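You operate a simulated robot arm through the tools that you are given. There is no shell and no other tool. Be economical: measure what you need, move in short steps, check, and stop when the job is done.

The job below is to be done with a simulated robot arm. You get a single attempt, and the scene is never put back.

Task
Press-test the red onion from the three-cup tray and tip it to FIRM or CULL as the dial shows.
Fine: set it in the cradle, swing the press arm over it to test and clear before tipping; SOFT goes to CULL; level the cradle again; leave the other two in their cups.
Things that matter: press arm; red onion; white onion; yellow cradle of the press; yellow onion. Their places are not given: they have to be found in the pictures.

Only the result counts: the job must be done as asked and must still hold three seconds after the hand-in. Knocking over, shifting, dropping, spilling or breaking anything else fails it.

Robot
A 7-joint arm with a two-finger parallel gripper, fixed in place. Base frame: the origin is at the foot of the arm, x ahead of it, y to its left, z up; the work surface is at about z = 0. Units: m, degrees, N and s.
With the tool pointing down near the work surface it reaches from about 0.24 to 0.62 m from the base axis. Its first joint turns from -66.0 to 66.0 degrees. Payload 2.6 kg.
The tool frame sits at the grasp point between the pads (the TCP): z along the fingers, y along the line on which they close. The tips reach 0.03 m beyond it. The gripper opens to 0.094 m. The fingers are 0.028 m wide and 0.01 m thick; the gripper's body (0.05 by 0.096 m) begins 0.055 m behind the TCP.
Orientation is told as [roll, pitch, yaw] about the base's x, y, z axes, in that order, counted from this pose: with the fingers straight down and closing along the base's y, the tool's x points along the base's -x, its y along +y and its z along -z.

Tools
- The arm moves only by the tool nudge_tool. Its argument "moves" is a list of rows, each a list of 3 entries, a list of its own where there are three numbers: the shift along the base's x, y, z in units of 250 mm (1.0 is 250 mm), then the turn, a rotation vector about the base's x, y, z in units of 120 degrees (1.0 is 120 degrees), then the finger opening in cm, from 0 to 9.4. In form: [[[tx, ty, tz], [wx, wy, wz], fingers], ...]. A call has 1 to 8 rows; each row is the pose to reach, as a shift and turn from the pose commanded when the call began. A call with a number of a shift or a turn outside -1 to 1 is refused whole. Rows are played at 5 a second. More than 0.05 m and 8.6 degrees between two rows, or a gripper value outside its range, and nothing of the call is played. Where a pose cannot be reached the arm comes as near as it can. A force on the tool above 80 N (or 10 N above the force at the start of the call, whichever is more), or a blocked arm, ends the call early, and 0.2 s more pass. Each finger travels about 0.072 m/s and halts on what it meets, pressing with about 44 N; the grip force reading is that of the motor and also rises with nothing between the fingers. The clock runs only during rows and for 0.2 s after the last one: add rows that repeat a pose to give the fingers time. It gives the time, the measured TCP pose, the force on the tool (base axes), the opening and the grip force at its end, in the units of the frame above (readings bear some noise), with the torque about the TCP (base axes, N m) and any sound that the robot's microphone picked up.
- Cameras (640 x 400 px; columns grow to the right, rows downward): "scene" is fixed at [0.0062, 0.4133, 0.5784]; the picture's right is [-0.96, -0.27, 0.00], its down [-0.12, 0.42, -0.90] and it looks along [0.24, -0.87, -0.44] (base axes); focal length 346 px, centre (320, 200). "wrist" rides on the gripper at [0.076, 0.014, -0.102] in the tool frame; the picture's right is [-0.18, 0.98, 0.00], its down [-0.75, -0.14, -0.64] and it looks along [-0.63, -0.12, 0.77] (tool axes); focal length 243 px, centre (320, 200).
- camera(camera): a new picture of that camera. It takes no simulated time.
- pixel_to_xyz(camera, pixels): for up to 12 pixels [column, row] of the newest picture of that camera ("zoom" is the newest enlarged one), the place [x, y, z] in the base frame of the surface seen there, good to about 0.002 m. It takes no simulated time.
- inspect(camera, box): a new picture of the part [left, top, right, bottom] of that camera's present view, enlarged. It takes no simulated time.
- close_job(): hands the job in; it is judged then, once.

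Go step by step. Measure first, check grasps and placings, and put right what went wrong. The budget is 80 turns and 54 pictures, counting those below and the enlarged ones. Unless the task says otherwise, let go and move clear before handing in, and close with one line.

The tools are called after "Request:" by a JSON object that holds its "api" and its "payload". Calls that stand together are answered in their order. nudge_tool: Moves the arm, as the interface text tells. Its arguments: {"type":"object","properties":{"moves":{"type":"array"}},"required":["moves"]} The other tools are called the same way: camera (camera) takes a picture; pixel_to_xyz (camera, pixels) gives the place of the surface under pixels of a picture; inspect (camera, box) takes an enlarged picture of a part of a camera's view; close_job () hands the job in.

At the start:

```text
time: 0.0
ee_pos: [0.344, -0.1134, 0.4011]
tool_rot: [0.0, 0.0, 0.0]
ft_force: [-0.3, -0.1, 0.2]
torque: [-0.02, -0.01, -0.02]
grip_width: 0.0942
grip_force: 0.1
```

scene: 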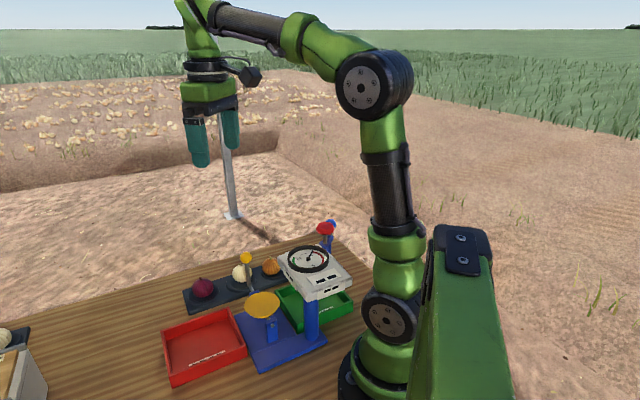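
wrist: 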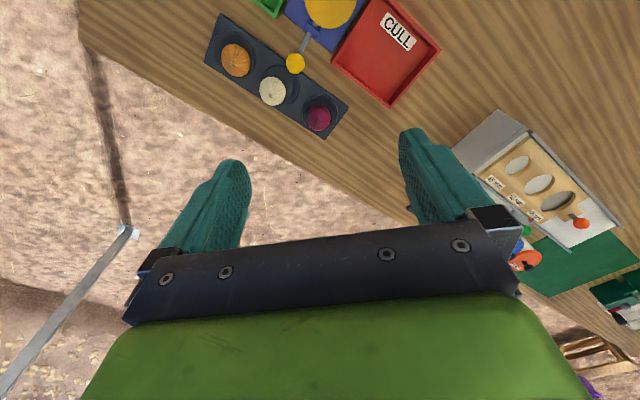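

The scene shows the tray with red onion near (202,288), the yellow cradle at (262,303), and a dial at (307,258). I'll enlarge the work area and measure.

Request:
{"api": "inspect", "payload": {"camera": "scene", "box": [150, 210, 370, 390]}}

Request:
{"api": "inspect", "payload": {"camera": "wrist", "box": [190, 0, 450, 150]}}

Request:
{"api": "pixel_to_xyz", "payload": {"camera": "scene", "pixels": [[202, 288], [241, 273], [271, 266], [262, 303], [246, 258], [326, 229], [307, 258], [272, 330], [204, 350], [320, 308], [250, 285], [312, 320]]}}

Request:
{"api": "pixel_to_xyz", "payload": {"camera": "wrist", "pixels": [[318, 117], [273, 90], [235, 60], [295, 64], [325, 10], [305, 40], [385, 50], [340, 105], [220, 20], [300, 125]]}}

```text
2.22 times, centred on (260, 300) of scene
```

zoom: 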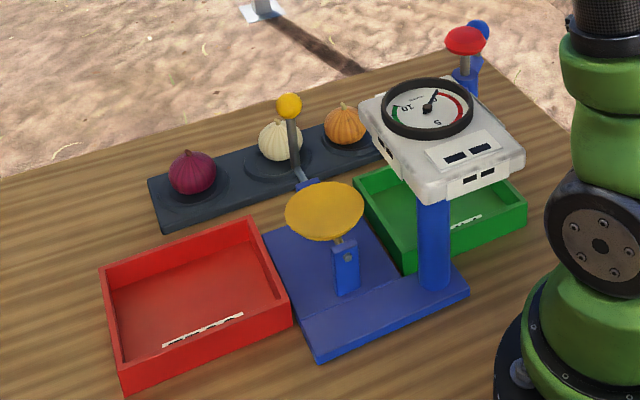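

```text
2.46 times, centred on (320, 75) of wrist
```

zoom: 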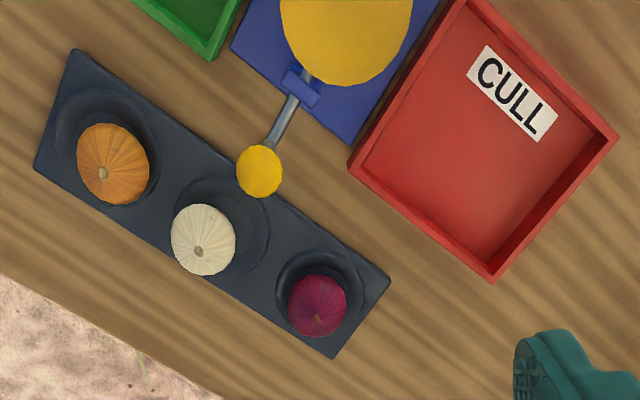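

```text
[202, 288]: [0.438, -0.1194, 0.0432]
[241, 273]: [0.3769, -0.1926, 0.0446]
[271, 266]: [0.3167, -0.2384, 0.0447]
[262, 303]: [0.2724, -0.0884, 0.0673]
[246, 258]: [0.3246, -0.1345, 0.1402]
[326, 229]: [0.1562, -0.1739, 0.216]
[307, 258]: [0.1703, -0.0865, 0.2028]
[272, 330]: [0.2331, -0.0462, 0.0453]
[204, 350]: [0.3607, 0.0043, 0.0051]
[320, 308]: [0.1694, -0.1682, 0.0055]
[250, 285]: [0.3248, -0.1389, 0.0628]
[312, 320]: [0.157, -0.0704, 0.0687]
```

```text
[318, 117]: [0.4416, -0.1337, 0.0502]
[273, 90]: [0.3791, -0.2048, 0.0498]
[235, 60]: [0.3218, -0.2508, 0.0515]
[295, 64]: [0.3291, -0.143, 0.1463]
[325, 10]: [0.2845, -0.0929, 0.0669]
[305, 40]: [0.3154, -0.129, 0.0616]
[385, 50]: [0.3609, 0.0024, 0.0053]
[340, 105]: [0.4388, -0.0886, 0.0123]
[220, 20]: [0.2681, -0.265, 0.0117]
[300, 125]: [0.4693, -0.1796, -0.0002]
```

The onions, cradle and lever are located. The press arm (red knob near (326,229)) and the dial need a closer look.

Request:
{"api": "inspect", "payload": {"camera": "scene", "box": [270, 210, 360, 290]}}

Request:
{"api": "inspect", "payload": {"camera": "scene", "box": [225, 240, 345, 370]}}

```text
5.00 times, centred on (315, 250) of scene
```

zoom: 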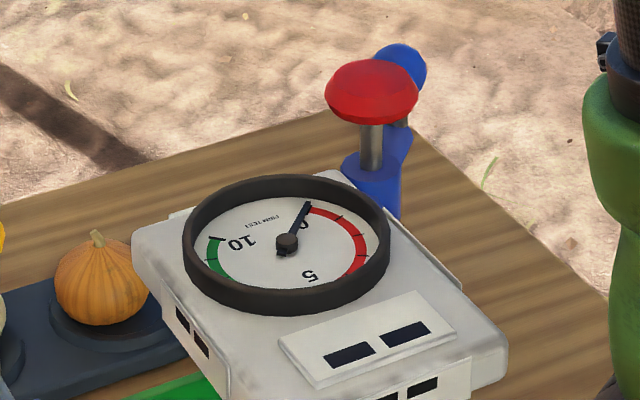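

```text
3.08 times, centred on (285, 305) of scene
```

zoom: 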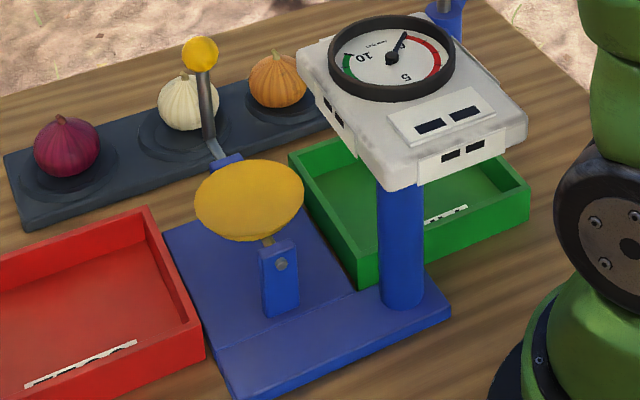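

The press arm's body is hidden behind the dial housing. I'll bring the wrist camera around to view it from the -y side.

Request:
{"api": "nudge_tool", "payload": {"moves": [[[-0.04, -0.08, 0], [0, 0, 0.07], 9.4], [[-0.08, -0.16, 0], [0, 0, 0.14], 9.4], [[-0.12, -0.24, 0], [0, 0, 0.21], 9.4], [[-0.16, -0.32, 0], [0, 0, 0.28], 9.4], [[-0.2, -0.4, 0], [0, 0, 0.35], 9.4], [[-0.24, -0.48, 0], [0, 0, 0.42], 9.4], [[-0.28, -0.56, 0], [0, 0, 0.49], 9.4], [[-0.3, -0.64, 0], [0, 0, 0.56], 9.4]]}}

Request:
{"api": "camera", "payload": {"camera": "wrist"}}

```text
time: 1.8
ee_pos: [0.2682, -0.2734, 0.4029]
tool_rot: [0.0, 0.1, 67.2]
ft_force: [0.4, -0.4, 0.6]
torque: [-0.02, 0.01, 0.0]
grip_width: 0.0943
grip_force: 0.0
```

```text
47 pictures are left
```

wrist: 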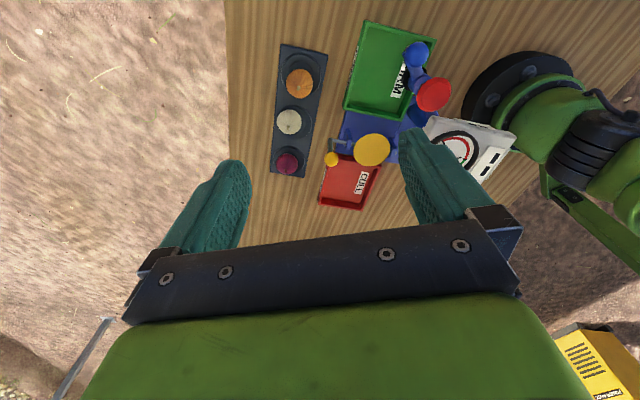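

Now the press arm is visible: blue ball (416,53), red knob (433,95). I'll zoom in.

Request:
{"api": "inspect", "payload": {"camera": "wrist", "box": [310, 10, 530, 210]}}

Request:
{"api": "pixel_to_xyz", "payload": {"camera": "wrist", "pixels": [[416, 53], [433, 95], [419, 80], [400, 128], [372, 148], [332, 158], [345, 146], [287, 162], [460, 145], [414, 112], [370, 128], [390, 150]]}}

```text
2.00 times, centred on (420, 110) of wrist
```

zoom: 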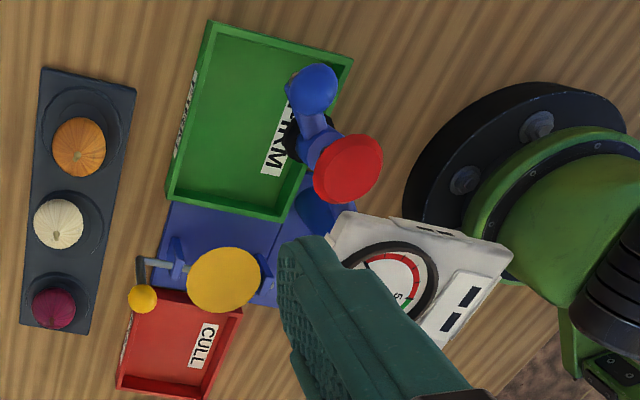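

```text
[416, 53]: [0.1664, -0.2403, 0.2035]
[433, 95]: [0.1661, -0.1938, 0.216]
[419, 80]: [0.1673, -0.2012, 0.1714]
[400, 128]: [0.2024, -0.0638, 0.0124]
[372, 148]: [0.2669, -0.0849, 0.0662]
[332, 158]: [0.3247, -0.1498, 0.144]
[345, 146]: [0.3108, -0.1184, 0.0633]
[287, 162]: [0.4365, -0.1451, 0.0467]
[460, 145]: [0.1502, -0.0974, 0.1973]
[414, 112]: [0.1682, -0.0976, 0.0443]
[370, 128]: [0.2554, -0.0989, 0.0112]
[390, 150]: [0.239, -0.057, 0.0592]
```

The arm is horizontal, pivots at the post under the dial, and carries a plunger with red knob. I'll measure the cradle rim, base plate corners, onion and trays in the zoom.

Request:
{"api": "pixel_to_xyz", "payload": {"camera": "zoom", "pixels": [[190, 280], [259, 278], [225, 250], [222, 310], [225, 280], [141, 298], [140, 265], [176, 255], [170, 208], [270, 225], [313, 88], [320, 205]]}}

Request:
{"api": "pixel_to_xyz", "payload": {"camera": "zoom", "pixels": [[348, 168], [345, 139], [380, 160], [316, 185], [316, 130], [305, 150], [52, 308], [32, 305], [73, 308], [60, 222], [80, 147], [50, 285]]}}

Request:
{"api": "pixel_to_xyz", "payload": {"camera": "zoom", "pixels": [[213, 22], [352, 60], [168, 198], [280, 218], [118, 390], [200, 396], [165, 293], [240, 312], [165, 345], [240, 120], [398, 255], [268, 295]]}}

```text
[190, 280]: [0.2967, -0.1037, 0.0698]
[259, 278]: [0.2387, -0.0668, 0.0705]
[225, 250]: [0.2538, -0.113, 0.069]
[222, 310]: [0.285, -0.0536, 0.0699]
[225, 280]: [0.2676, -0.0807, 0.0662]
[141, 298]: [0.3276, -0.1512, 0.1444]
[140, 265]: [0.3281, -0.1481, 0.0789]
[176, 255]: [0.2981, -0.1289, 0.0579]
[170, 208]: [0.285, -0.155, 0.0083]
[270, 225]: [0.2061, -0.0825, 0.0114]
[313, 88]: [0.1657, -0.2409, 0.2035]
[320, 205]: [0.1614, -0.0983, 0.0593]
```

```text
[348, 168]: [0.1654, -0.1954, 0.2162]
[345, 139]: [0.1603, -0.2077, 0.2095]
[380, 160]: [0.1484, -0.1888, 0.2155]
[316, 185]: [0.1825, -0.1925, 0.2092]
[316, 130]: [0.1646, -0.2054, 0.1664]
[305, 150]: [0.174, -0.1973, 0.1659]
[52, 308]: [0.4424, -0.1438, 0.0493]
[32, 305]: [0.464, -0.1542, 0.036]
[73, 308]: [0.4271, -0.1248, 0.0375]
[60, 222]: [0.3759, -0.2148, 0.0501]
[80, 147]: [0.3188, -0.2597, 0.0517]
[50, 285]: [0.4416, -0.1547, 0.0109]
```

```text
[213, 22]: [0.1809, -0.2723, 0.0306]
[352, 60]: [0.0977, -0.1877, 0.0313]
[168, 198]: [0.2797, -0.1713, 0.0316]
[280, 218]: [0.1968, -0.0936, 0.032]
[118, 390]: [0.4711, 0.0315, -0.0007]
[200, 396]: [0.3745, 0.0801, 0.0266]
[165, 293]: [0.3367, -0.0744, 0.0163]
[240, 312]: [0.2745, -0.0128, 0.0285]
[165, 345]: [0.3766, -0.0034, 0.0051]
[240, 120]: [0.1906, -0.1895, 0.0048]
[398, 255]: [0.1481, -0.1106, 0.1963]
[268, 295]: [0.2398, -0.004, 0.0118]
```

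The dish centre is about (0.268,-0.084), rim z 0.07; tilt axis runs toward the lever. I need the dial housing's extents before bringing the gripper near.

Request:
{"api": "pixel_to_xyz", "payload": {"camera": "scene", "pixels": [[279, 258], [284, 270], [302, 295], [318, 297], [350, 281], [349, 268], [318, 284], [285, 250], [283, 262], [240, 262], [314, 340], [258, 370]]}}

Request:
{"api": "pixel_to_xyz", "payload": {"camera": "zoom", "pixels": [[335, 212], [330, 235], [345, 205], [510, 252], [440, 340], [400, 220], [330, 165], [298, 135], [310, 160], [290, 140]]}}

```text
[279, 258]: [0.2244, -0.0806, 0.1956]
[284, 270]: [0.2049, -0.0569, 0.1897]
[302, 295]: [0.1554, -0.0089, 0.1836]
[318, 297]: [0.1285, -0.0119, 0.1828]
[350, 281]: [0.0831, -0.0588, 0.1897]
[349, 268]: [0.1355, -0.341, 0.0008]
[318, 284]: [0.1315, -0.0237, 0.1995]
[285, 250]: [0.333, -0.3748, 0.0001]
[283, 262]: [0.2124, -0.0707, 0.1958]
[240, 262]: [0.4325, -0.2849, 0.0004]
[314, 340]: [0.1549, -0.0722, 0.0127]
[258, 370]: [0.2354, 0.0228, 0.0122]
```

```text
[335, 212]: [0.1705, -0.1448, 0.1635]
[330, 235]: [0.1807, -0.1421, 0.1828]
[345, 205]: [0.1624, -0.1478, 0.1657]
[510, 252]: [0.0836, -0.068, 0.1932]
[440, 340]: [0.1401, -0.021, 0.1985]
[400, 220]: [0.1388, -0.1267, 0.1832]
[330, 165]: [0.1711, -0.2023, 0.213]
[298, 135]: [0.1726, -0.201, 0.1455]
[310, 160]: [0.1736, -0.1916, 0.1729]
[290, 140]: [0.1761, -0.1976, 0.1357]
```

The housing corner points at the dish at (0.224,-0.081), so I'll use yaw 0 with the gripper leaning 25° outward (pitch +25) for both grasp and place. Going above the red onion first.

Request:
{"api": "nudge_tool", "payload": {"moves": [[[0.08625, 0.06875, -0.1], [0, 0, -0.07], 9.4], [[0.1725, 0.1375, -0.2], [0, 0, -0.14], 9.4], [[0.25875, 0.20625, -0.3], [0, 0, -0.21], 9.4], [[0.345, 0.275, -0.4], [0, 0, -0.28], 9.4], [[0.43125, 0.34375, -0.5], [0, 0, -0.35], 9.4], [[0.5175, 0.4125, -0.6], [0, 0, -0.42], 9.4], [[0.60375, 0.48125, -0.7], [0, 0, -0.49], 9.4], [[0.69, 0.55, -0.8], [0, 0, -0.56], 9.4]]}}

Request:
{"api": "nudge_tool", "payload": {"moves": [[[0, 0, 0], [0, 0.07, 0], 8.5], [[0, 0, -0.08], [0, 0.14, 0], 7.5], [[0, 0, -0.16], [0, 0.2083, 0], 7.0], [[0, 0, -0.24], [0, 0.2083, 0], 7.0], [[0, 0, -0.32], [0, 0.2083, 0], 7.0]]}}

Request:
{"api": "camera", "payload": {"camera": "wrist"}}

Request:
{"api": "inspect", "payload": {"camera": "scene", "box": [150, 210, 310, 330]}}

```text
time: 3.6
ee_pos: [0.4417, -0.1365, 0.202]
tool_rot: [0.1, 0.1, 0.0]
ft_force: [-0.7, -0.8, -0.8]
torque: [0.01, 0.0, -0.01]
grip_width: 0.0939
grip_force: 0.1
```

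```text
time: 4.8
ee_pos: [0.4403, -0.1367, 0.1207]
tool_rot: [-0.1, 25.1, 0.0]
ft_force: [-0.5, 0.4, -0.1]
torque: [-0.04, 0.02, -0.01]
grip_width: 0.07
grip_force: 0.0
```

```text
45 pictures are left
```

wrist: 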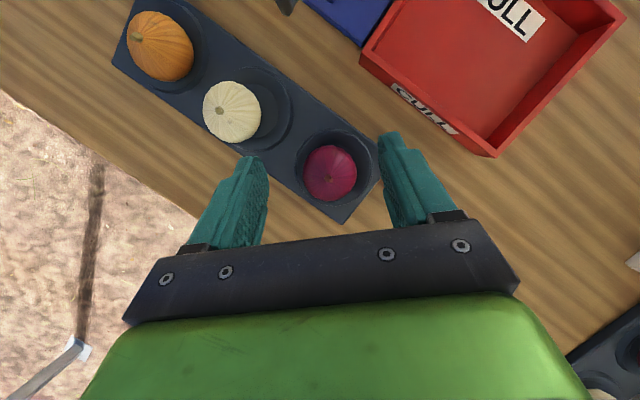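

```text
3.33 times, centred on (230, 270) of scene
```

zoom: 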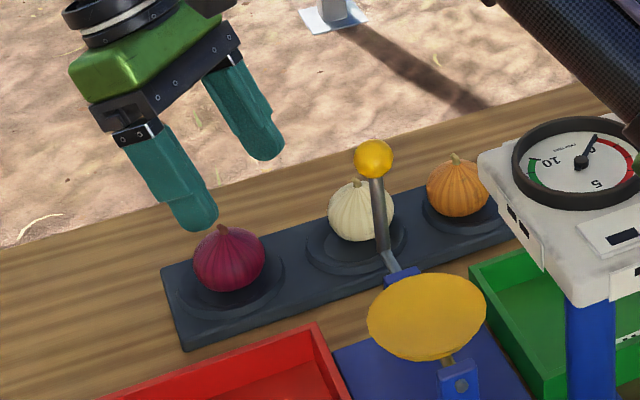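

Onion seen at (331,173), roughly between the fingers. I'll measure its outline to center the grasp.

Request:
{"api": "pixel_to_xyz", "payload": {"camera": "wrist", "pixels": [[331, 173], [306, 173], [355, 173], [331, 148], [331, 198], [328, 180], [372, 165], [300, 170], [345, 205], [325, 140]]}}

Request:
{"api": "pixel_to_xyz", "payload": {"camera": "zoom", "pixels": [[230, 260], [197, 262], [264, 260], [230, 290], [222, 228], [250, 290], [180, 280], [280, 280]]}}

```text
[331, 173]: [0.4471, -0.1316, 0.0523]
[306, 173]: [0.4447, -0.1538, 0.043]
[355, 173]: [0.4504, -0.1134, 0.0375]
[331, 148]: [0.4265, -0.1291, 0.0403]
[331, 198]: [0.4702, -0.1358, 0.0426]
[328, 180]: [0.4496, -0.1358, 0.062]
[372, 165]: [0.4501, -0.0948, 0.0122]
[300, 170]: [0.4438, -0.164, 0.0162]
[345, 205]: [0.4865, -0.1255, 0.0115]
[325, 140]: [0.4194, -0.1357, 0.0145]
```

```text
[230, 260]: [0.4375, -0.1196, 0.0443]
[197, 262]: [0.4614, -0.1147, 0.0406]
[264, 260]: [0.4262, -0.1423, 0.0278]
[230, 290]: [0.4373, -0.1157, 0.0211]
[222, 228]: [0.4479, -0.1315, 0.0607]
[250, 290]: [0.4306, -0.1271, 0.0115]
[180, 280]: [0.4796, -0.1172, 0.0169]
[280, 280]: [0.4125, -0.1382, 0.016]
```

Onion centre ≈ (0.447,-0.1345,0.033). I'll descend to TCP (0.455,-0.1345,0.050) leaning, then close.

Request:
{"api": "nudge_tool", "payload": {"moves": [[[0.058, 0.008, -0.1], [0, 0, 0], 6.8], [[0.058, 0.008, -0.2], [0, 0, 0], 6.8], [[0.058, 0.008, -0.284], [0, 0, 0], 6.8], [[0.058, 0.008, -0.284], [0, 0, 0], 5.5], [[0.058, 0.008, -0.284], [0, 0, 0], 4.5], [[0.058, 0.008, -0.284], [0, 0, 0], 3.8], [[0.058, 0.008, -0.284], [0, 0, 0], 3.5]]}}

Request:
{"api": "inspect", "payload": {"camera": "scene", "box": [150, 210, 310, 330]}}

```text
time: 6.4
ee_pos: [0.4547, -0.135, 0.0505]
tool_rot: [0.1, 25.0, 0.0]
ft_force: [0.2, 0.1, -0.3]
torque: [-0.04, -0.03, 0.0]
grip_width: 0.0478
grip_force: 43.7
```

```text
3.33 times, centred on (230, 270) of scene
```

zoom: 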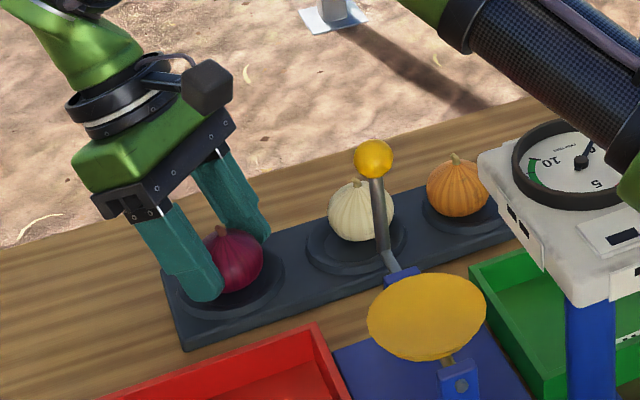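

Gripped at 4.78 cm. Lift to z≈0.23 and carry above the dish.

Request:
{"api": "nudge_tool", "payload": {"moves": [[[0, 0, 0.1], [0, 0, 0], 3.5], [[0, 0, 0.28], [0, 0, 0], 3.5], [[0, 0, 0.46], [0, 0, 0], 3.5], [[0, 0, 0.62], [0, 0, 0], 3.5], [[-0.1, 0.03, 0.72], [0, 0, 0], 3.5], [[-0.27, 0.08, 0.72], [0, 0, 0], 3.5], [[-0.44, 0.12, 0.72], [0, 0, 0], 3.5]]}}

Request:
{"api": "nudge_tool", "payload": {"moves": [[[-0.12, 0.04, 0], [0, 0, 0], 3.5], [[-0.24, 0.07, 0], [0, 0, 0], 3.5], [[-0.275, 0.083, 0], [0, 0, 0], 3.5]]}}

Request:
{"api": "camera", "payload": {"camera": "scene"}}

Request:
{"api": "camera", "payload": {"camera": "wrist"}}

```text
time: 8.0
ee_pos: [0.3448, -0.1036, 0.2306]
tool_rot: [-0.1, 24.9, 0.1]
ft_force: [-0.7, 0.3, -1.0]
torque: [0.02, -0.05, 0.01]
grip_width: 0.048
grip_force: 43.9
```

```text
time: 8.8
ee_pos: [0.2756, -0.0833, 0.2295]
tool_rot: [0.0, 24.9, 0.0]
ft_force: [-0.2, 1.0, -1.1]
torque: [0.01, 0.0, 0.04]
grip_width: 0.0479
grip_force: 44.2
```

```text
42 pictures are left
```

scene: 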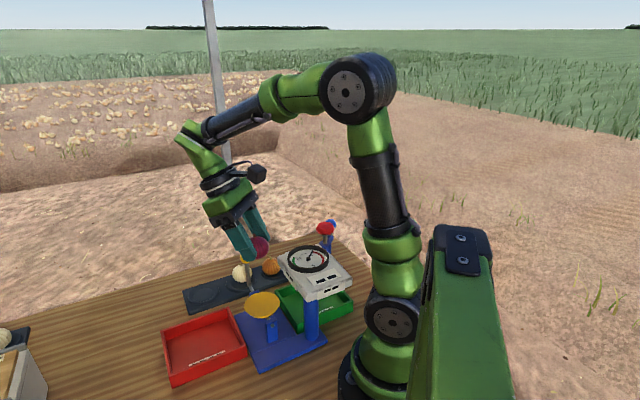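

```text
41 pictures are left
```

wrist: 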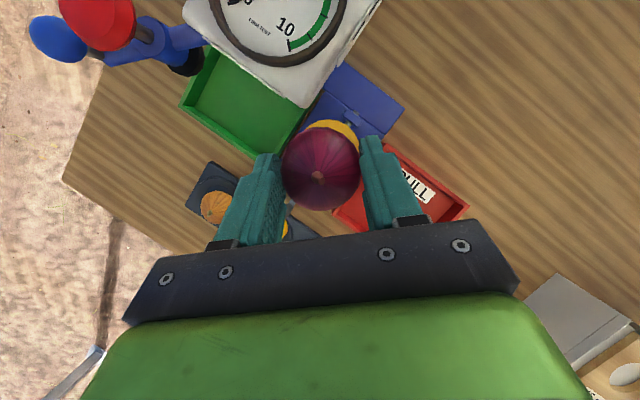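

Onion held over the dish, arm clear of housing. Descend to about 1 cm above the dish and look.

Request:
{"api": "nudge_tool", "payload": {"moves": [[[0, 0, -0.12], [0, 0, 0], 3.5], [[0, 0, -0.24], [0, 0, 0], 3.5], [[0, 0, -0.36], [0, 0, 0], 3.5], [[0, 0, -0.45], [0, 0, 0], 3.5]]}}

Request:
{"api": "inspect", "payload": {"camera": "scene", "box": [200, 210, 360, 330]}}

Request:
{"api": "camera", "payload": {"camera": "wrist"}}

```text
time: 9.8
ee_pos: [0.2768, -0.0829, 0.1186]
tool_rot: [0.0, 25.1, 0.0]
ft_force: [0.7, 0.9, -1.1]
torque: [0.01, 0.01, -0.02]
grip_width: 0.0472
grip_force: 44.0
```

```text
3.33 times, centred on (280, 270) of scene
```

zoom: 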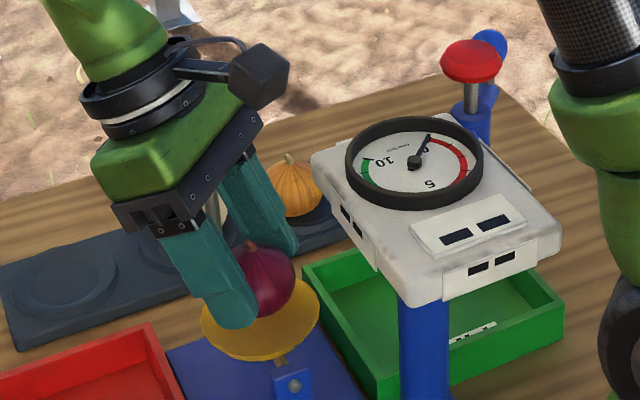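

```text
39 pictures are left
```

wrist: 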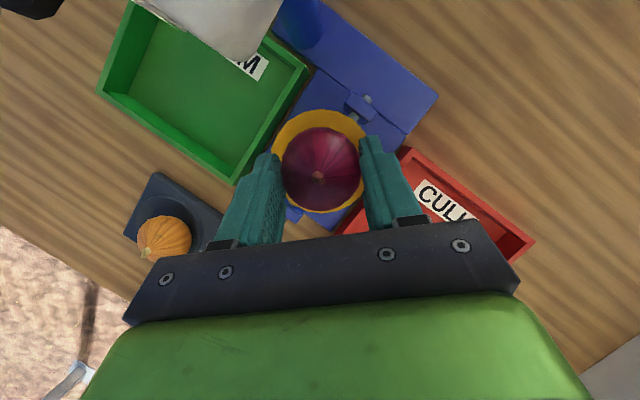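

The onion sits centred over the dish. Descend about 12 mm gently and check force.

Request:
{"api": "nudge_tool", "payload": {"moves": [[[0, 0, -0.02], [0, 0, 0], 3.5], [[0, 0, -0.04], [0, 0, 0], 3.5], [[0, 0, -0.048], [0, 0, 0], 3.5]]}}

Request:
{"api": "inspect", "payload": {"camera": "scene", "box": [220, 260, 300, 320]}}

```text
time: 10.6
ee_pos: [0.2751, -0.0823, 0.1066]
tool_rot: [-0.1, 25.0, 0.0]
ft_force: [0.5, 0.3, -1.2]
torque: [-0.02, -0.02, 0.05]
grip_width: 0.0476
grip_force: 44.0
```

```text
6.67 times, centred on (260, 290) of scene
```

zoom: 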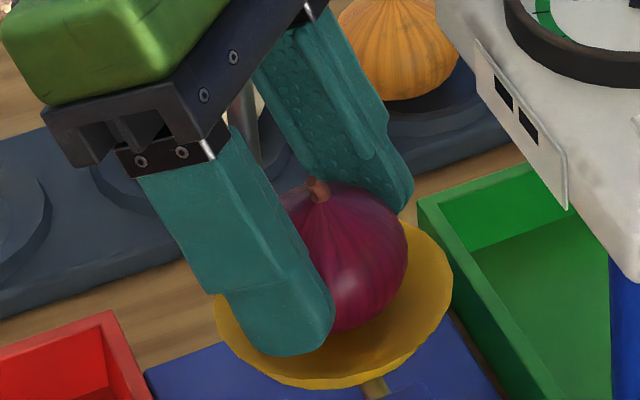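

No contact yet (Fz −1.2 N is just weight). Lower 2.5 mm more.

Request:
{"api": "nudge_tool", "payload": {"moves": [[[0, 0, -0.005], [0, 0, 0], 3.5], [[0, 0, -0.01], [0, 0, 0], 3.5]]}}

```text
time: 11.2
ee_pos: [0.2757, -0.0831, 0.1047]
tool_rot: [-0.1, 25.0, -0.1]
ft_force: [-1.7, 0.2, 8.9]
torque: [0.03, 0.18, 0.01]
grip_width: 0.0477
grip_force: 44.0
```

Contact (Fz 8.9 N). Ease up 1 mm and open the fingers moderately.

Request:
{"api": "nudge_tool", "payload": {"moves": [[[0, 0, 0.005], [0, 0, 0], 3.5], [[0, 0, 0.005], [0, 0, 0], 5.0], [[0, 0, 0.005], [0, 0, 0], 5.5], [[0, 0, 0.005], [0, 0, 0], 6.0], [[0, 0, 0.005], [0, 0, 0], 6.2]]}}

Request:
{"api": "inspect", "payload": {"camera": "scene", "box": [220, 260, 300, 320]}}

```text
time: 12.4
ee_pos: [0.2762, -0.083, 0.1059]
tool_rot: [0.0, 25.0, 0.0]
ft_force: [0.1, -1.0, -0.5]
torque: [-0.01, -0.03, -0.03]
grip_width: 0.062
grip_force: 0.1
```

```text
6.67 times, centred on (260, 290) of scene
```

zoom: 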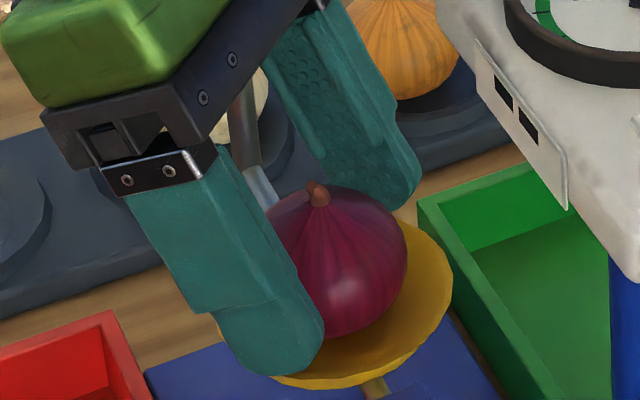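

Onion rests upright in the dish. Back straight up and look.

Request:
{"api": "nudge_tool", "payload": {"moves": [[[0, 0, 0.08], [0, 0, 0], 6.2], [[0, 0, 0.2], [0, 0, 0], 6.2], [[0, 0, 0.36], [0, 0, 0], 6.2], [[0, 0, 0.52], [0, 0, 0], 6.2], [[0, 0, 0.68], [0, 0, 0], 6.2], [[0, 0, 0.84], [0, 0, 0], 6.2]]}}

Request:
{"api": "camera", "payload": {"camera": "wrist"}}

Request:
{"api": "inspect", "payload": {"camera": "scene", "box": [200, 210, 360, 330]}}

```text
time: 13.8
ee_pos: [0.2751, -0.0829, 0.3162]
tool_rot: [0.1, 25.0, -0.1]
ft_force: [0.2, 0.3, 0.2]
torque: [0.04, 0.02, -0.04]
grip_width: 0.0621
grip_force: 0.1
```

```text
36 pictures are left
```

wrist: 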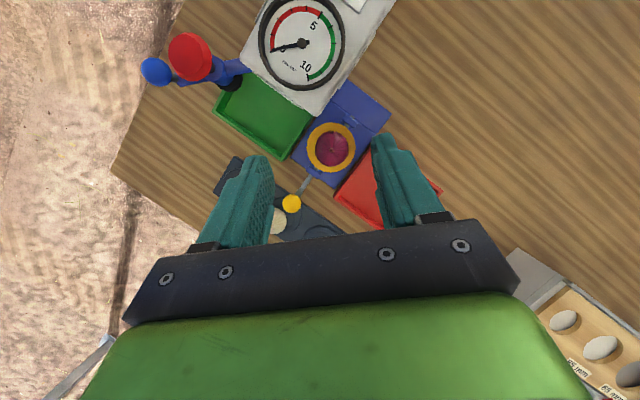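

```text
3.33 times, centred on (280, 270) of scene
```

zoom: 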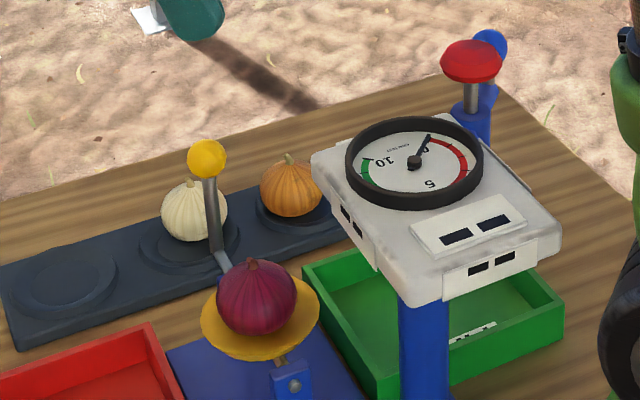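

The onion is centred in the dish. Now zoom on the press arm at the upper left to plan its swing.

Request:
{"api": "inspect", "payload": {"camera": "wrist", "box": [130, 10, 290, 110]}}

Request:
{"api": "pixel_to_xyz", "payload": {"camera": "wrist", "pixels": [[157, 71], [191, 57], [183, 82], [210, 80], [230, 67], [235, 82], [222, 88], [242, 68], [140, 71], [172, 71], [157, 58], [157, 85]]}}

```text
4.00 times, centred on (210, 60) of wrist
```

zoom: 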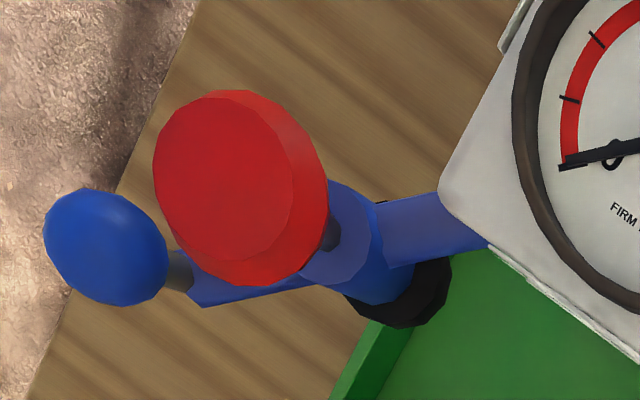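

```text
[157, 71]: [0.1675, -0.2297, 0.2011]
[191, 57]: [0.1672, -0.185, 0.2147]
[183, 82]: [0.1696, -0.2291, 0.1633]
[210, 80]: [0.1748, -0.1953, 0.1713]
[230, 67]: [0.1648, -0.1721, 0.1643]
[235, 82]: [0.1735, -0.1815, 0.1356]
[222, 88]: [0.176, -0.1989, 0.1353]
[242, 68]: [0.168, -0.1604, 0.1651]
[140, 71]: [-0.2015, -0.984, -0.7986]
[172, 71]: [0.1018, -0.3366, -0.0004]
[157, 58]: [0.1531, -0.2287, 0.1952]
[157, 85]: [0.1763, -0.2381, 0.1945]
```

Handle ball ≈ (0.165,-0.237, centre ~0.19), post axis ≈ (0.165,-0.084), arm radius 0.153. I'll straddle the ball loosely with the fingers, vertical tool, yaw −90, and lead it around the arc. First reorient above the ball.

Request:
{"api": "nudge_tool", "payload": {"moves": [[[-0.07, -0.1, 0], [0, -0.07, 0], 6.2], [[-0.14, -0.2, 0], [0, -0.14, 0], 6.2], [[-0.22, -0.31, 0], [0, -0.2083, 0], 6.2]]}}

Request:
{"api": "nudge_tool", "payload": {"moves": [[[-0.03, -0.04, 0], [0, 0, -0.07], 6.2], [[-0.06, -0.08, 0], [0, 0, -0.14], 6.2], [[-0.09, -0.12, 0], [0, 0, -0.21], 6.2], [[-0.12, -0.16, 0], [0, 0, -0.28], 6.2], [[-0.15, -0.2, 0], [0, 0, -0.35], 6.2], [[-0.18, -0.24, 0], [0, 0, -0.42], 6.2], [[-0.2, -0.28, 0], [0, 0, -0.49], 6.2], [[-0.22, -0.306, 0], [0, 0, -0.56], 6.2]]}}

Request:
{"api": "nudge_tool", "payload": {"moves": [[[0, 0, 0], [0, 0, -0.07], 5.5], [[0, 0, 0], [0, 0, -0.14], 5.0], [[0, 0, 0], [0, 0, -0.19], 5.0], [[0, 0, 0], [0, 0, -0.19], 5.0]]}}

Request:
{"api": "camera", "payload": {"camera": "wrist"}}

Request:
{"api": "inspect", "payload": {"camera": "scene", "box": [230, 130, 390, 250]}}

```text
time: 14.6
ee_pos: [0.2199, -0.1604, 0.3149]
tool_rot: [0.0, -0.1, 0.0]
ft_force: [0.1, 0.9, -0.2]
torque: [0.0, 0.01, 0.02]
grip_width: 0.062
grip_force: 0.0
```

```text
time: 16.4
ee_pos: [0.1661, -0.2361, 0.3164]
tool_rot: [0.0, 0.0, -67.5]
ft_force: [0.0, 0.0, 0.0]
torque: [-0.06, 0.01, -0.02]
grip_width: 0.0622
grip_force: 0.1
```

```text
time: 17.4
ee_pos: [0.1661, -0.2383, 0.3155]
tool_rot: [-0.1, 0.0, -90.1]
ft_force: [1.0, 0.6, -0.5]
torque: [-0.01, 0.02, -0.02]
grip_width: 0.0501
grip_force: 0.1
```

```text
33 pictures are left
```

wrist: 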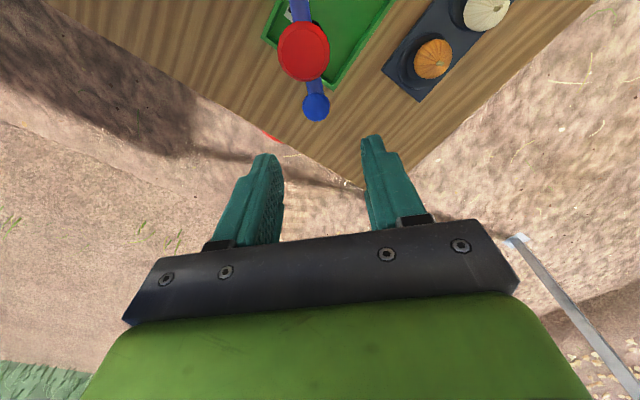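

```text
3.33 times, centred on (310, 190) of scene
```

zoom: 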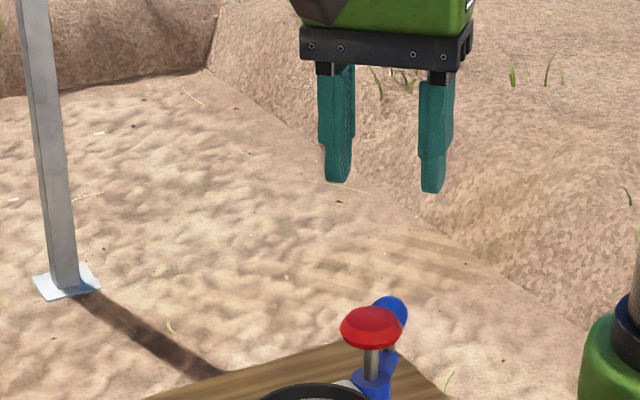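

Ball at wrist (316,106). Measure it and its width from this view.

Request:
{"api": "pixel_to_xyz", "payload": {"camera": "wrist", "pixels": [[316, 106], [305, 106], [327, 106], [316, 95], [316, 117], [304, 51], [314, 88], [304, 12]]}}

```text
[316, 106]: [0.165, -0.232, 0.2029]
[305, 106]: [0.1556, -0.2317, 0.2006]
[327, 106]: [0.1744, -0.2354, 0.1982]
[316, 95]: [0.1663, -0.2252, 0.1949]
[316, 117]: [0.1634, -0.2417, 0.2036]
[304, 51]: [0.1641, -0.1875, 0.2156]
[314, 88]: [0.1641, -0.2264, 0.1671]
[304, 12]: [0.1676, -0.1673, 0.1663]
```

Ball centre ≈ (0.165,-0.238,0.193). Lower around it to TCP z 0.206 and narrow the gap to 3 cm.

Request:
{"api": "nudge_tool", "payload": {"moves": [[[-0.003, 0, -0.14], [0, 0, 0], 5.0], [[-0.003, 0, -0.28], [0, 0, 0], 5.0], [[-0.003, 0, -0.36], [0, 0, 0], 5.0], [[-0.003, 0, -0.438], [0, 0, 0], 5.0], [[-0.003, 0, -0.438], [0, 0, 0], 4.0], [[-0.003, 0, -0.438], [0, 0, 0], 3.0]]}}

Request:
{"api": "inspect", "payload": {"camera": "wrist", "box": [220, 20, 420, 220]}}

```text
time: 18.8
ee_pos: [0.1664, -0.2375, 0.2057]
tool_rot: [0.1, -0.1, -90.1]
ft_force: [-0.7, -0.8, 0.3]
torque: [0.01, 0.0, 0.0]
grip_width: 0.0303
grip_force: 0.6
```

```text
2.00 times, centred on (320, 120) of wrist
```

zoom: 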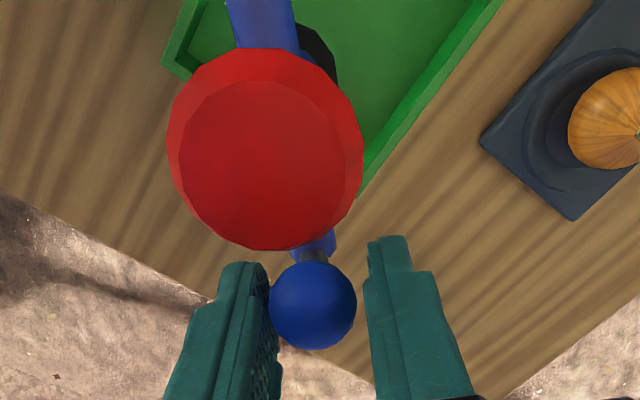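

The ball is caged between the fingers. Swing the first ~33° along the arc and check.

Request:
{"api": "nudge_tool", "payload": {"moves": [[[0.0878, 0.0063, 0], [0, 0, 0.0683], 3.0], [[0.174, 0.025, 0], [0, 0, 0.1367], 3.0], [[0.256, 0.056, 0], [0, 0, 0.205], 3.0], [[0.334, 0.098, 0], [0, 0, 0.2733], 3.0]]}}

Request:
{"api": "inspect", "payload": {"camera": "scene", "box": [200, 190, 360, 310]}}

Request:
{"api": "camera", "payload": {"camera": "wrist"}}

```text
time: 19.8
ee_pos: [0.2499, -0.2123, 0.2072]
tool_rot: [0.0, 0.1, -56.9]
ft_force: [-0.1, 0.0, -0.8]
torque: [-0.03, -0.04, 0.0]
grip_width: 0.0299
grip_force: 0.0
```

```text
3.33 times, centred on (280, 250) of scene
```

zoom: 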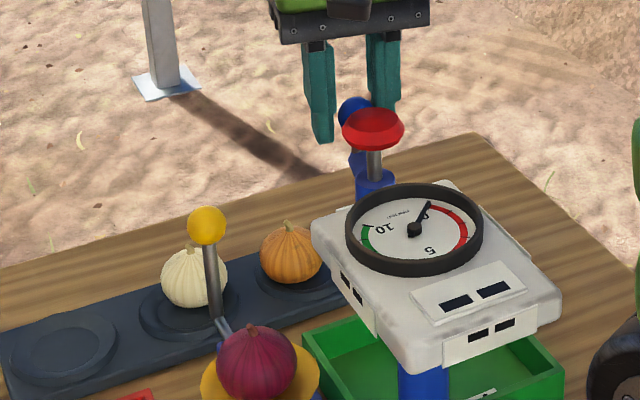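

```text
29 pictures are left
```

wrist: 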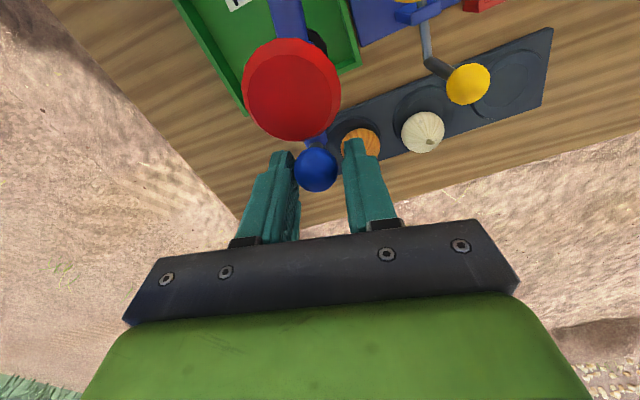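

The arm swings freely with the ball. Continue to ~66° and check plunger-pad clearance over the onion.

Request:
{"api": "nudge_tool", "payload": {"moves": [[[0.07, 0.053, 0], [0, 0, 0.0683], 3.0], [[0.132, 0.1155, 0], [0, 0, 0.1367], 3.0], [[0.185, 0.186, 0], [0, 0, 0.205], 3.0], [[0.227, 0.2635, 0], [0, 0, 0.2733], 3.0]]}}

Request:
{"api": "inspect", "payload": {"camera": "scene", "box": [200, 200, 360, 320]}}

Request:
{"api": "camera", "payload": {"camera": "wrist"}}

```text
time: 20.8
ee_pos: [0.3063, -0.1453, 0.2061]
tool_rot: [0.0, 0.0, -24.3]
ft_force: [-0.4, 0.3, -0.2]
torque: [0.01, 0.0, -0.01]
grip_width: 0.0302
grip_force: 1.0
```

```text
3.33 times, centred on (280, 260) of scene
```

zoom: 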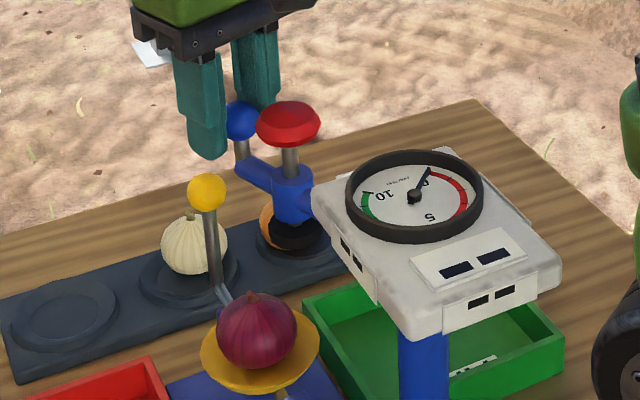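

```text
27 pictures are left
```

wrist: 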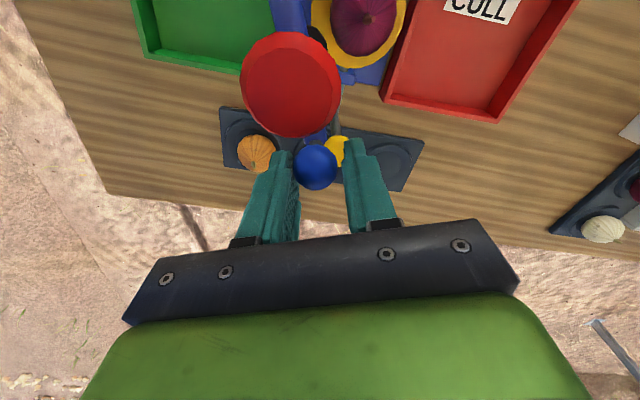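

Pad (293,238) and onion stem (252,293) heights need checking before passing over.

Request:
{"api": "pixel_to_xyz", "payload": {"camera": "zoom", "pixels": [[293, 238], [293, 248], [293, 230], [252, 294], [252, 305], [290, 190], [270, 340], [210, 345]]}}

```text
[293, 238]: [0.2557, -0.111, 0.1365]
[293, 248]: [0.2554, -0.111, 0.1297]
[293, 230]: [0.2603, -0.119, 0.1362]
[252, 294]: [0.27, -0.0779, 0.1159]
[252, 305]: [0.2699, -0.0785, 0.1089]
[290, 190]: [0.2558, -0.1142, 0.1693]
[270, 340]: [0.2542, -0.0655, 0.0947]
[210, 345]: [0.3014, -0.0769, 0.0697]
```

Pad bottom ~0.128 clears the stem top ~0.117. Finish the swing to 90°.

Request:
{"api": "nudge_tool", "payload": {"moves": [[[0.0305, 0.0825, 0], [0, 0, 0.0683], 3.0], [[0.049, 0.1685, 0], [0, 0, 0.1367], 3.0], [[0.055, 0.2545, 0], [0, 0, 0.2033], 3.0]]}}

Request:
{"api": "inspect", "payload": {"camera": "scene", "box": [200, 200, 360, 320]}}

Request:
{"api": "camera", "payload": {"camera": "wrist"}}

```text
time: 21.6
ee_pos: [0.32, -0.0832, 0.2056]
tool_rot: [0.1, 0.0, 0.1]
ft_force: [-0.5, -0.4, 0.5]
torque: [0.0, 0.01, -0.03]
grip_width: 0.03
grip_force: 0.0
```

```text
3.33 times, centred on (280, 260) of scene
```

zoom: 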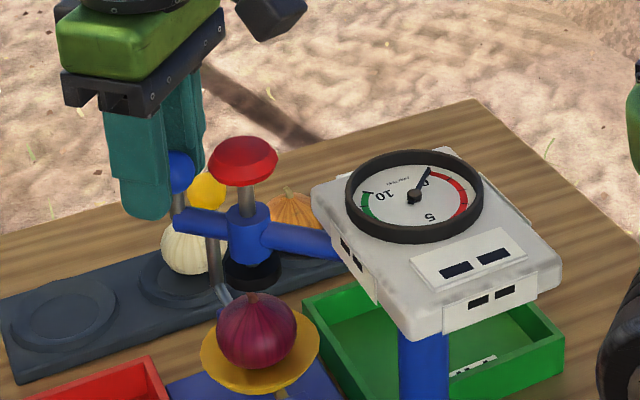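

```text
25 pictures are left
```

wrist: 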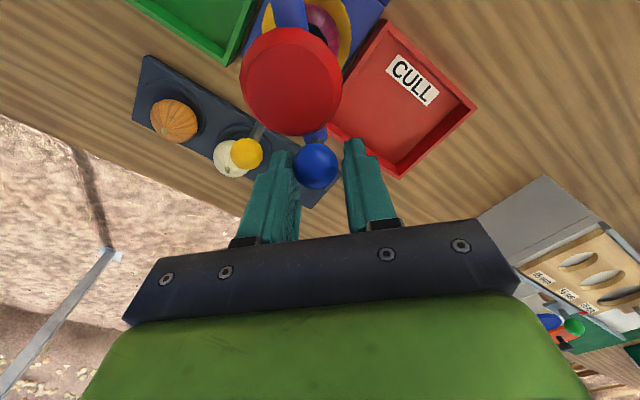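

Dial still 0. I'll locate the knob and ball relative to the onion.

Request:
{"api": "pixel_to_xyz", "payload": {"camera": "wrist", "pixels": [[291, 75], [242, 75], [341, 80], [291, 30], [291, 110], [316, 165]]}}

Request:
{"api": "pixel_to_xyz", "payload": {"camera": "zoom", "pixels": [[253, 270], [253, 285], [228, 272], [278, 272], [243, 160], [250, 230], [310, 240], [190, 222], [252, 297]]}}

```text
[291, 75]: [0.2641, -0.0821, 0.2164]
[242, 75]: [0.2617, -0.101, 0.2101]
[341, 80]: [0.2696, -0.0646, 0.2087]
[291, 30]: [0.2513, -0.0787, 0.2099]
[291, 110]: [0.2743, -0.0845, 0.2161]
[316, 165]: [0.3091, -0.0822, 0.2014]
```

```text
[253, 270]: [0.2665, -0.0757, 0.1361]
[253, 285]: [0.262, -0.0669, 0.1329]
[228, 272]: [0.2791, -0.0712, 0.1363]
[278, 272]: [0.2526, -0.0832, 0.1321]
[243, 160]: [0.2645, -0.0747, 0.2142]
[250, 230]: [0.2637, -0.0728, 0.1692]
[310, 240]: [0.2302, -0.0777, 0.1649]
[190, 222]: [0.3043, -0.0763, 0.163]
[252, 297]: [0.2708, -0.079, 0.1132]
```

The plunger (0.2655,-0.083) is aligned with the onion. Lift off the handle, close the fingers, and go above the knob.

Request:
{"api": "nudge_tool", "payload": {"moves": [[[0, 0, 0.1], [0, 0, 0], 3.0], [[0, 0, 0.25], [0, 0, 0], 3.0], [[0, 0, 0.25], [0, 0, 0], 1.0], [[-0.12, 0, 0.25], [0, 0, 0], 0], [[-0.214, 0, 0.25], [0, 0, 0], 0], [[-0.214, 0, 0.19], [0, 0, 0], 0]]}}

Request:
{"api": "inspect", "payload": {"camera": "scene", "box": [200, 200, 360, 320]}}

```text
time: 23.0
ee_pos: [0.2658, -0.0829, 0.2537]
tool_rot: [0.0, 0.0, 0.1]
ft_force: [0.3, -0.9, 0.3]
torque: [0.02, -0.01, -0.01]
grip_width: 0.0
grip_force: 33.6
```

```text
3.33 times, centred on (280, 260) of scene
```

zoom: 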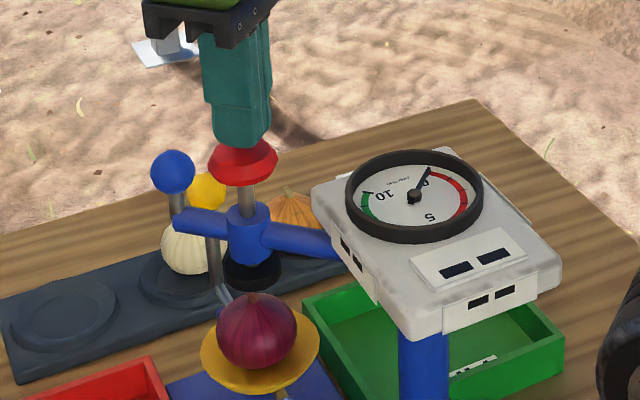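

Tips are ~8 mm above the knob. Press down in small steps, watching force and dial.

Request:
{"api": "nudge_tool", "payload": {"moves": [[[0, 0, -0.02], [0, 0, 0], 0], [[0, 0, -0.04], [0, 0, 0], 0], [[0, 0, -0.06], [0, 0, 0], 0], [[0, 0, -0.072], [0, 0, 0], 0]]}}

Request:
{"api": "inspect", "payload": {"camera": "scene", "box": [220, 220, 340, 310]}}

```text
time: 24.0
ee_pos: [0.2665, -0.0837, 0.236]
tool_rot: [0.0, 0.0, 0.0]
ft_force: [0.0, -0.2, 1.6]
torque: [0.02, 0.03, -0.03]
grip_width: 0.0002
grip_force: 32.9
```

```text
4.44 times, centred on (280, 265) of scene
```

zoom: 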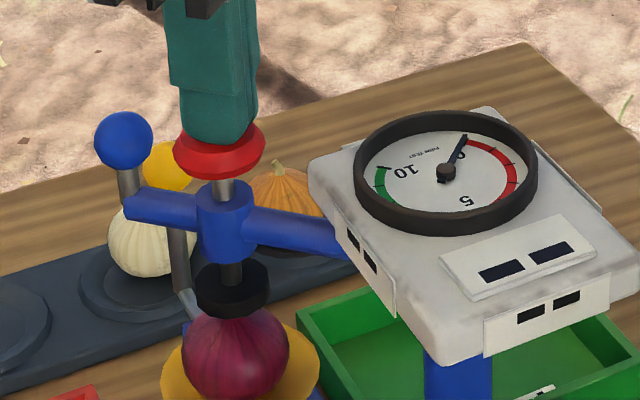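

The plunger is coming down (1.6 N), near the stem. Press further gently.

Request:
{"api": "nudge_tool", "payload": {"moves": [[[0, 0, -0.01], [0, 0, 0], 0], [[0, 0, -0.02], [0, 0, 0], 0], [[0, 0, -0.03], [0, 0, 0], 0]]}}

Request:
{"api": "inspect", "payload": {"camera": "scene", "box": [220, 220, 340, 310]}}

```text
time: 24.8
ee_pos: [0.2661, -0.083, 0.2286]
tool_rot: [0.0, -0.1, -0.1]
ft_force: [-13.0, -0.4, 27.4]
torque: [0.03, 0.73, 0.05]
grip_width: 0.0002
grip_force: 32.7
```

```text
4.44 times, centred on (280, 265) of scene
```

zoom: 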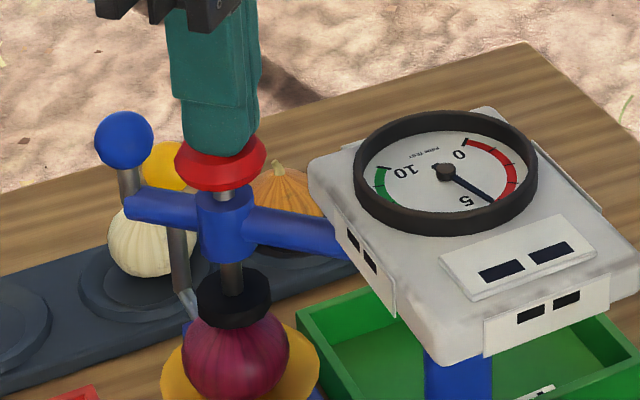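

The dial moved to about 4 with 27 N. Press slightly further to see if the reading settles.

Request:
{"api": "nudge_tool", "payload": {"moves": [[[0, 0, -0.005], [0, 0, 0], 0], [[0, 0, -0.005], [0, 0, 0], 0], [[0, 0, -0.005], [0, 0, 0], 0]]}}

Request:
{"api": "inspect", "payload": {"camera": "scene", "box": [280, 235, 340, 280]}}

```text
time: 25.6
ee_pos: [0.2661, -0.0835, 0.2289]
tool_rot: [0.0, -0.3, -0.1]
ft_force: [-29.2, -3.5, 61.3]
torque: [-0.08, 1.36, 0.3]
grip_width: 0.0
grip_force: 33.0
```

```text
8.89 times, centred on (310, 258) of scene
```

zoom: 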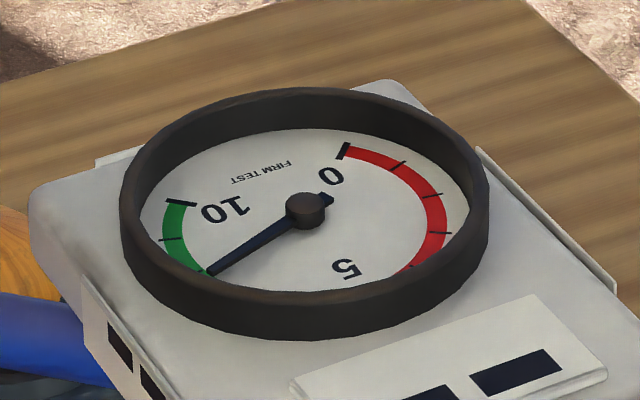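

The needle rose to about 8 with force 61 N while the position stayed fixed. Hold the pose to see whether it changes over time.

Request:
{"api": "nudge_tool", "payload": {"moves": [[[0, 0, 0], [0, 0, 0], 0], [[0, 0, 0], [0, 0, 0], 0], [[0, 0, 0], [0, 0, 0], 0]]}}

Request:
{"api": "inspect", "payload": {"camera": "scene", "box": [280, 235, 340, 280]}}

```text
time: 26.4
ee_pos: [0.2657, -0.0848, 0.2286]
tool_rot: [0.0, -0.3, -0.1]
ft_force: [-26.2, -4.6, 61.0]
torque: [-0.1, 1.4, 0.17]
grip_width: 0.0002
grip_force: 33.0
```

```text
8.89 times, centred on (310, 258) of scene
```

zoom: 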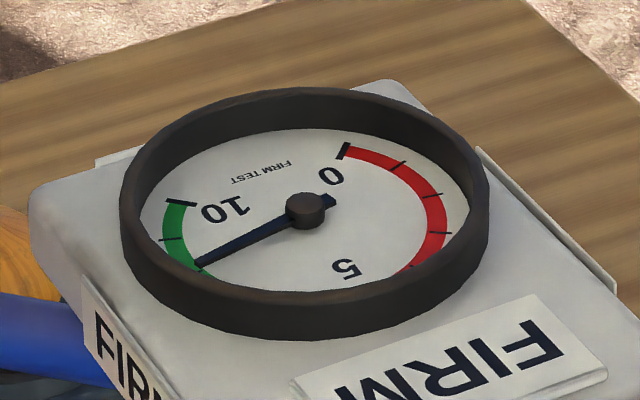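

The display now shows FIRM, needle in the green at ~8.3. Release the knob straight up and check.

Request:
{"api": "nudge_tool", "payload": {"moves": [[[0, 0, 0.02], [0, 0, 0], 0], [[0, 0, 0.06], [0, 0, 0], 0], [[0, 0, 0.12], [0, 0, 0], 0], [[0, 0, 0.17], [0, 0, 0], 0], [[0, 0, 0.2], [0, 0, 0], 0]]}}

Request:
{"api": "inspect", "payload": {"camera": "scene", "box": [200, 200, 360, 320]}}

```text
time: 27.6
ee_pos: [0.2654, -0.083, 0.2767]
tool_rot: [0.0, 0.0, 0.1]
ft_force: [-0.2, -1.4, 0.6]
torque: [0.02, -0.02, 0.01]
grip_width: 0.0
grip_force: 32.7
```

```text
3.33 times, centred on (280, 260) of scene
```

zoom: 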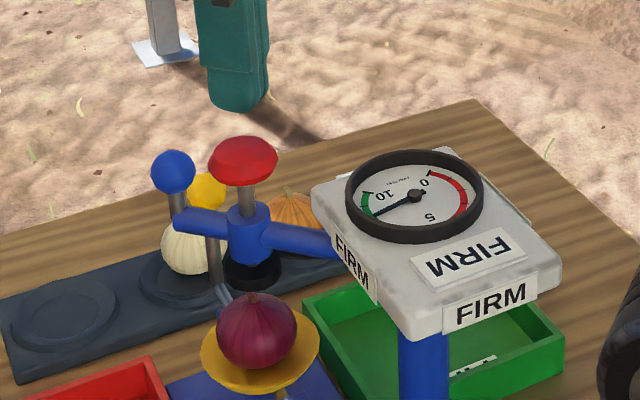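

Result latched: FIRM. The plunger sprang back up. Go back over the handle ball and cage it again.

Request:
{"api": "nudge_tool", "payload": {"moves": [[[0.1, 0, 0], [0, 0, 0], 2.0], [[0.212, 0, 0], [0, 0, 0], 4.0], [[0.212, 0, 0], [0, 0, 0], 5.0], [[0.212, 0, -0.12], [0, 0, 0], 5.0], [[0.212, 0, -0.22], [0, 0, 0], 5.0], [[0.212, 0, -0.284], [0, 0, 0], 4.0], [[0.212, 0, -0.284], [0, 0, 0], 3.0]]}}

Request:
{"api": "inspect", "payload": {"camera": "wrist", "box": [220, 20, 420, 220]}}

```text
time: 29.2
ee_pos: [0.317, -0.0834, 0.2061]
tool_rot: [0.0, 0.1, 0.0]
ft_force: [0.4, -0.4, 0.2]
torque: [0.01, 0.0, -0.02]
grip_width: 0.0301
grip_force: 0.1
```

```text
2.00 times, centred on (320, 120) of wrist
```

zoom: 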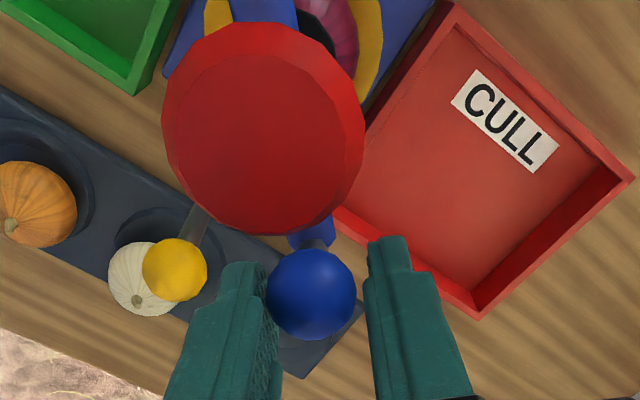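

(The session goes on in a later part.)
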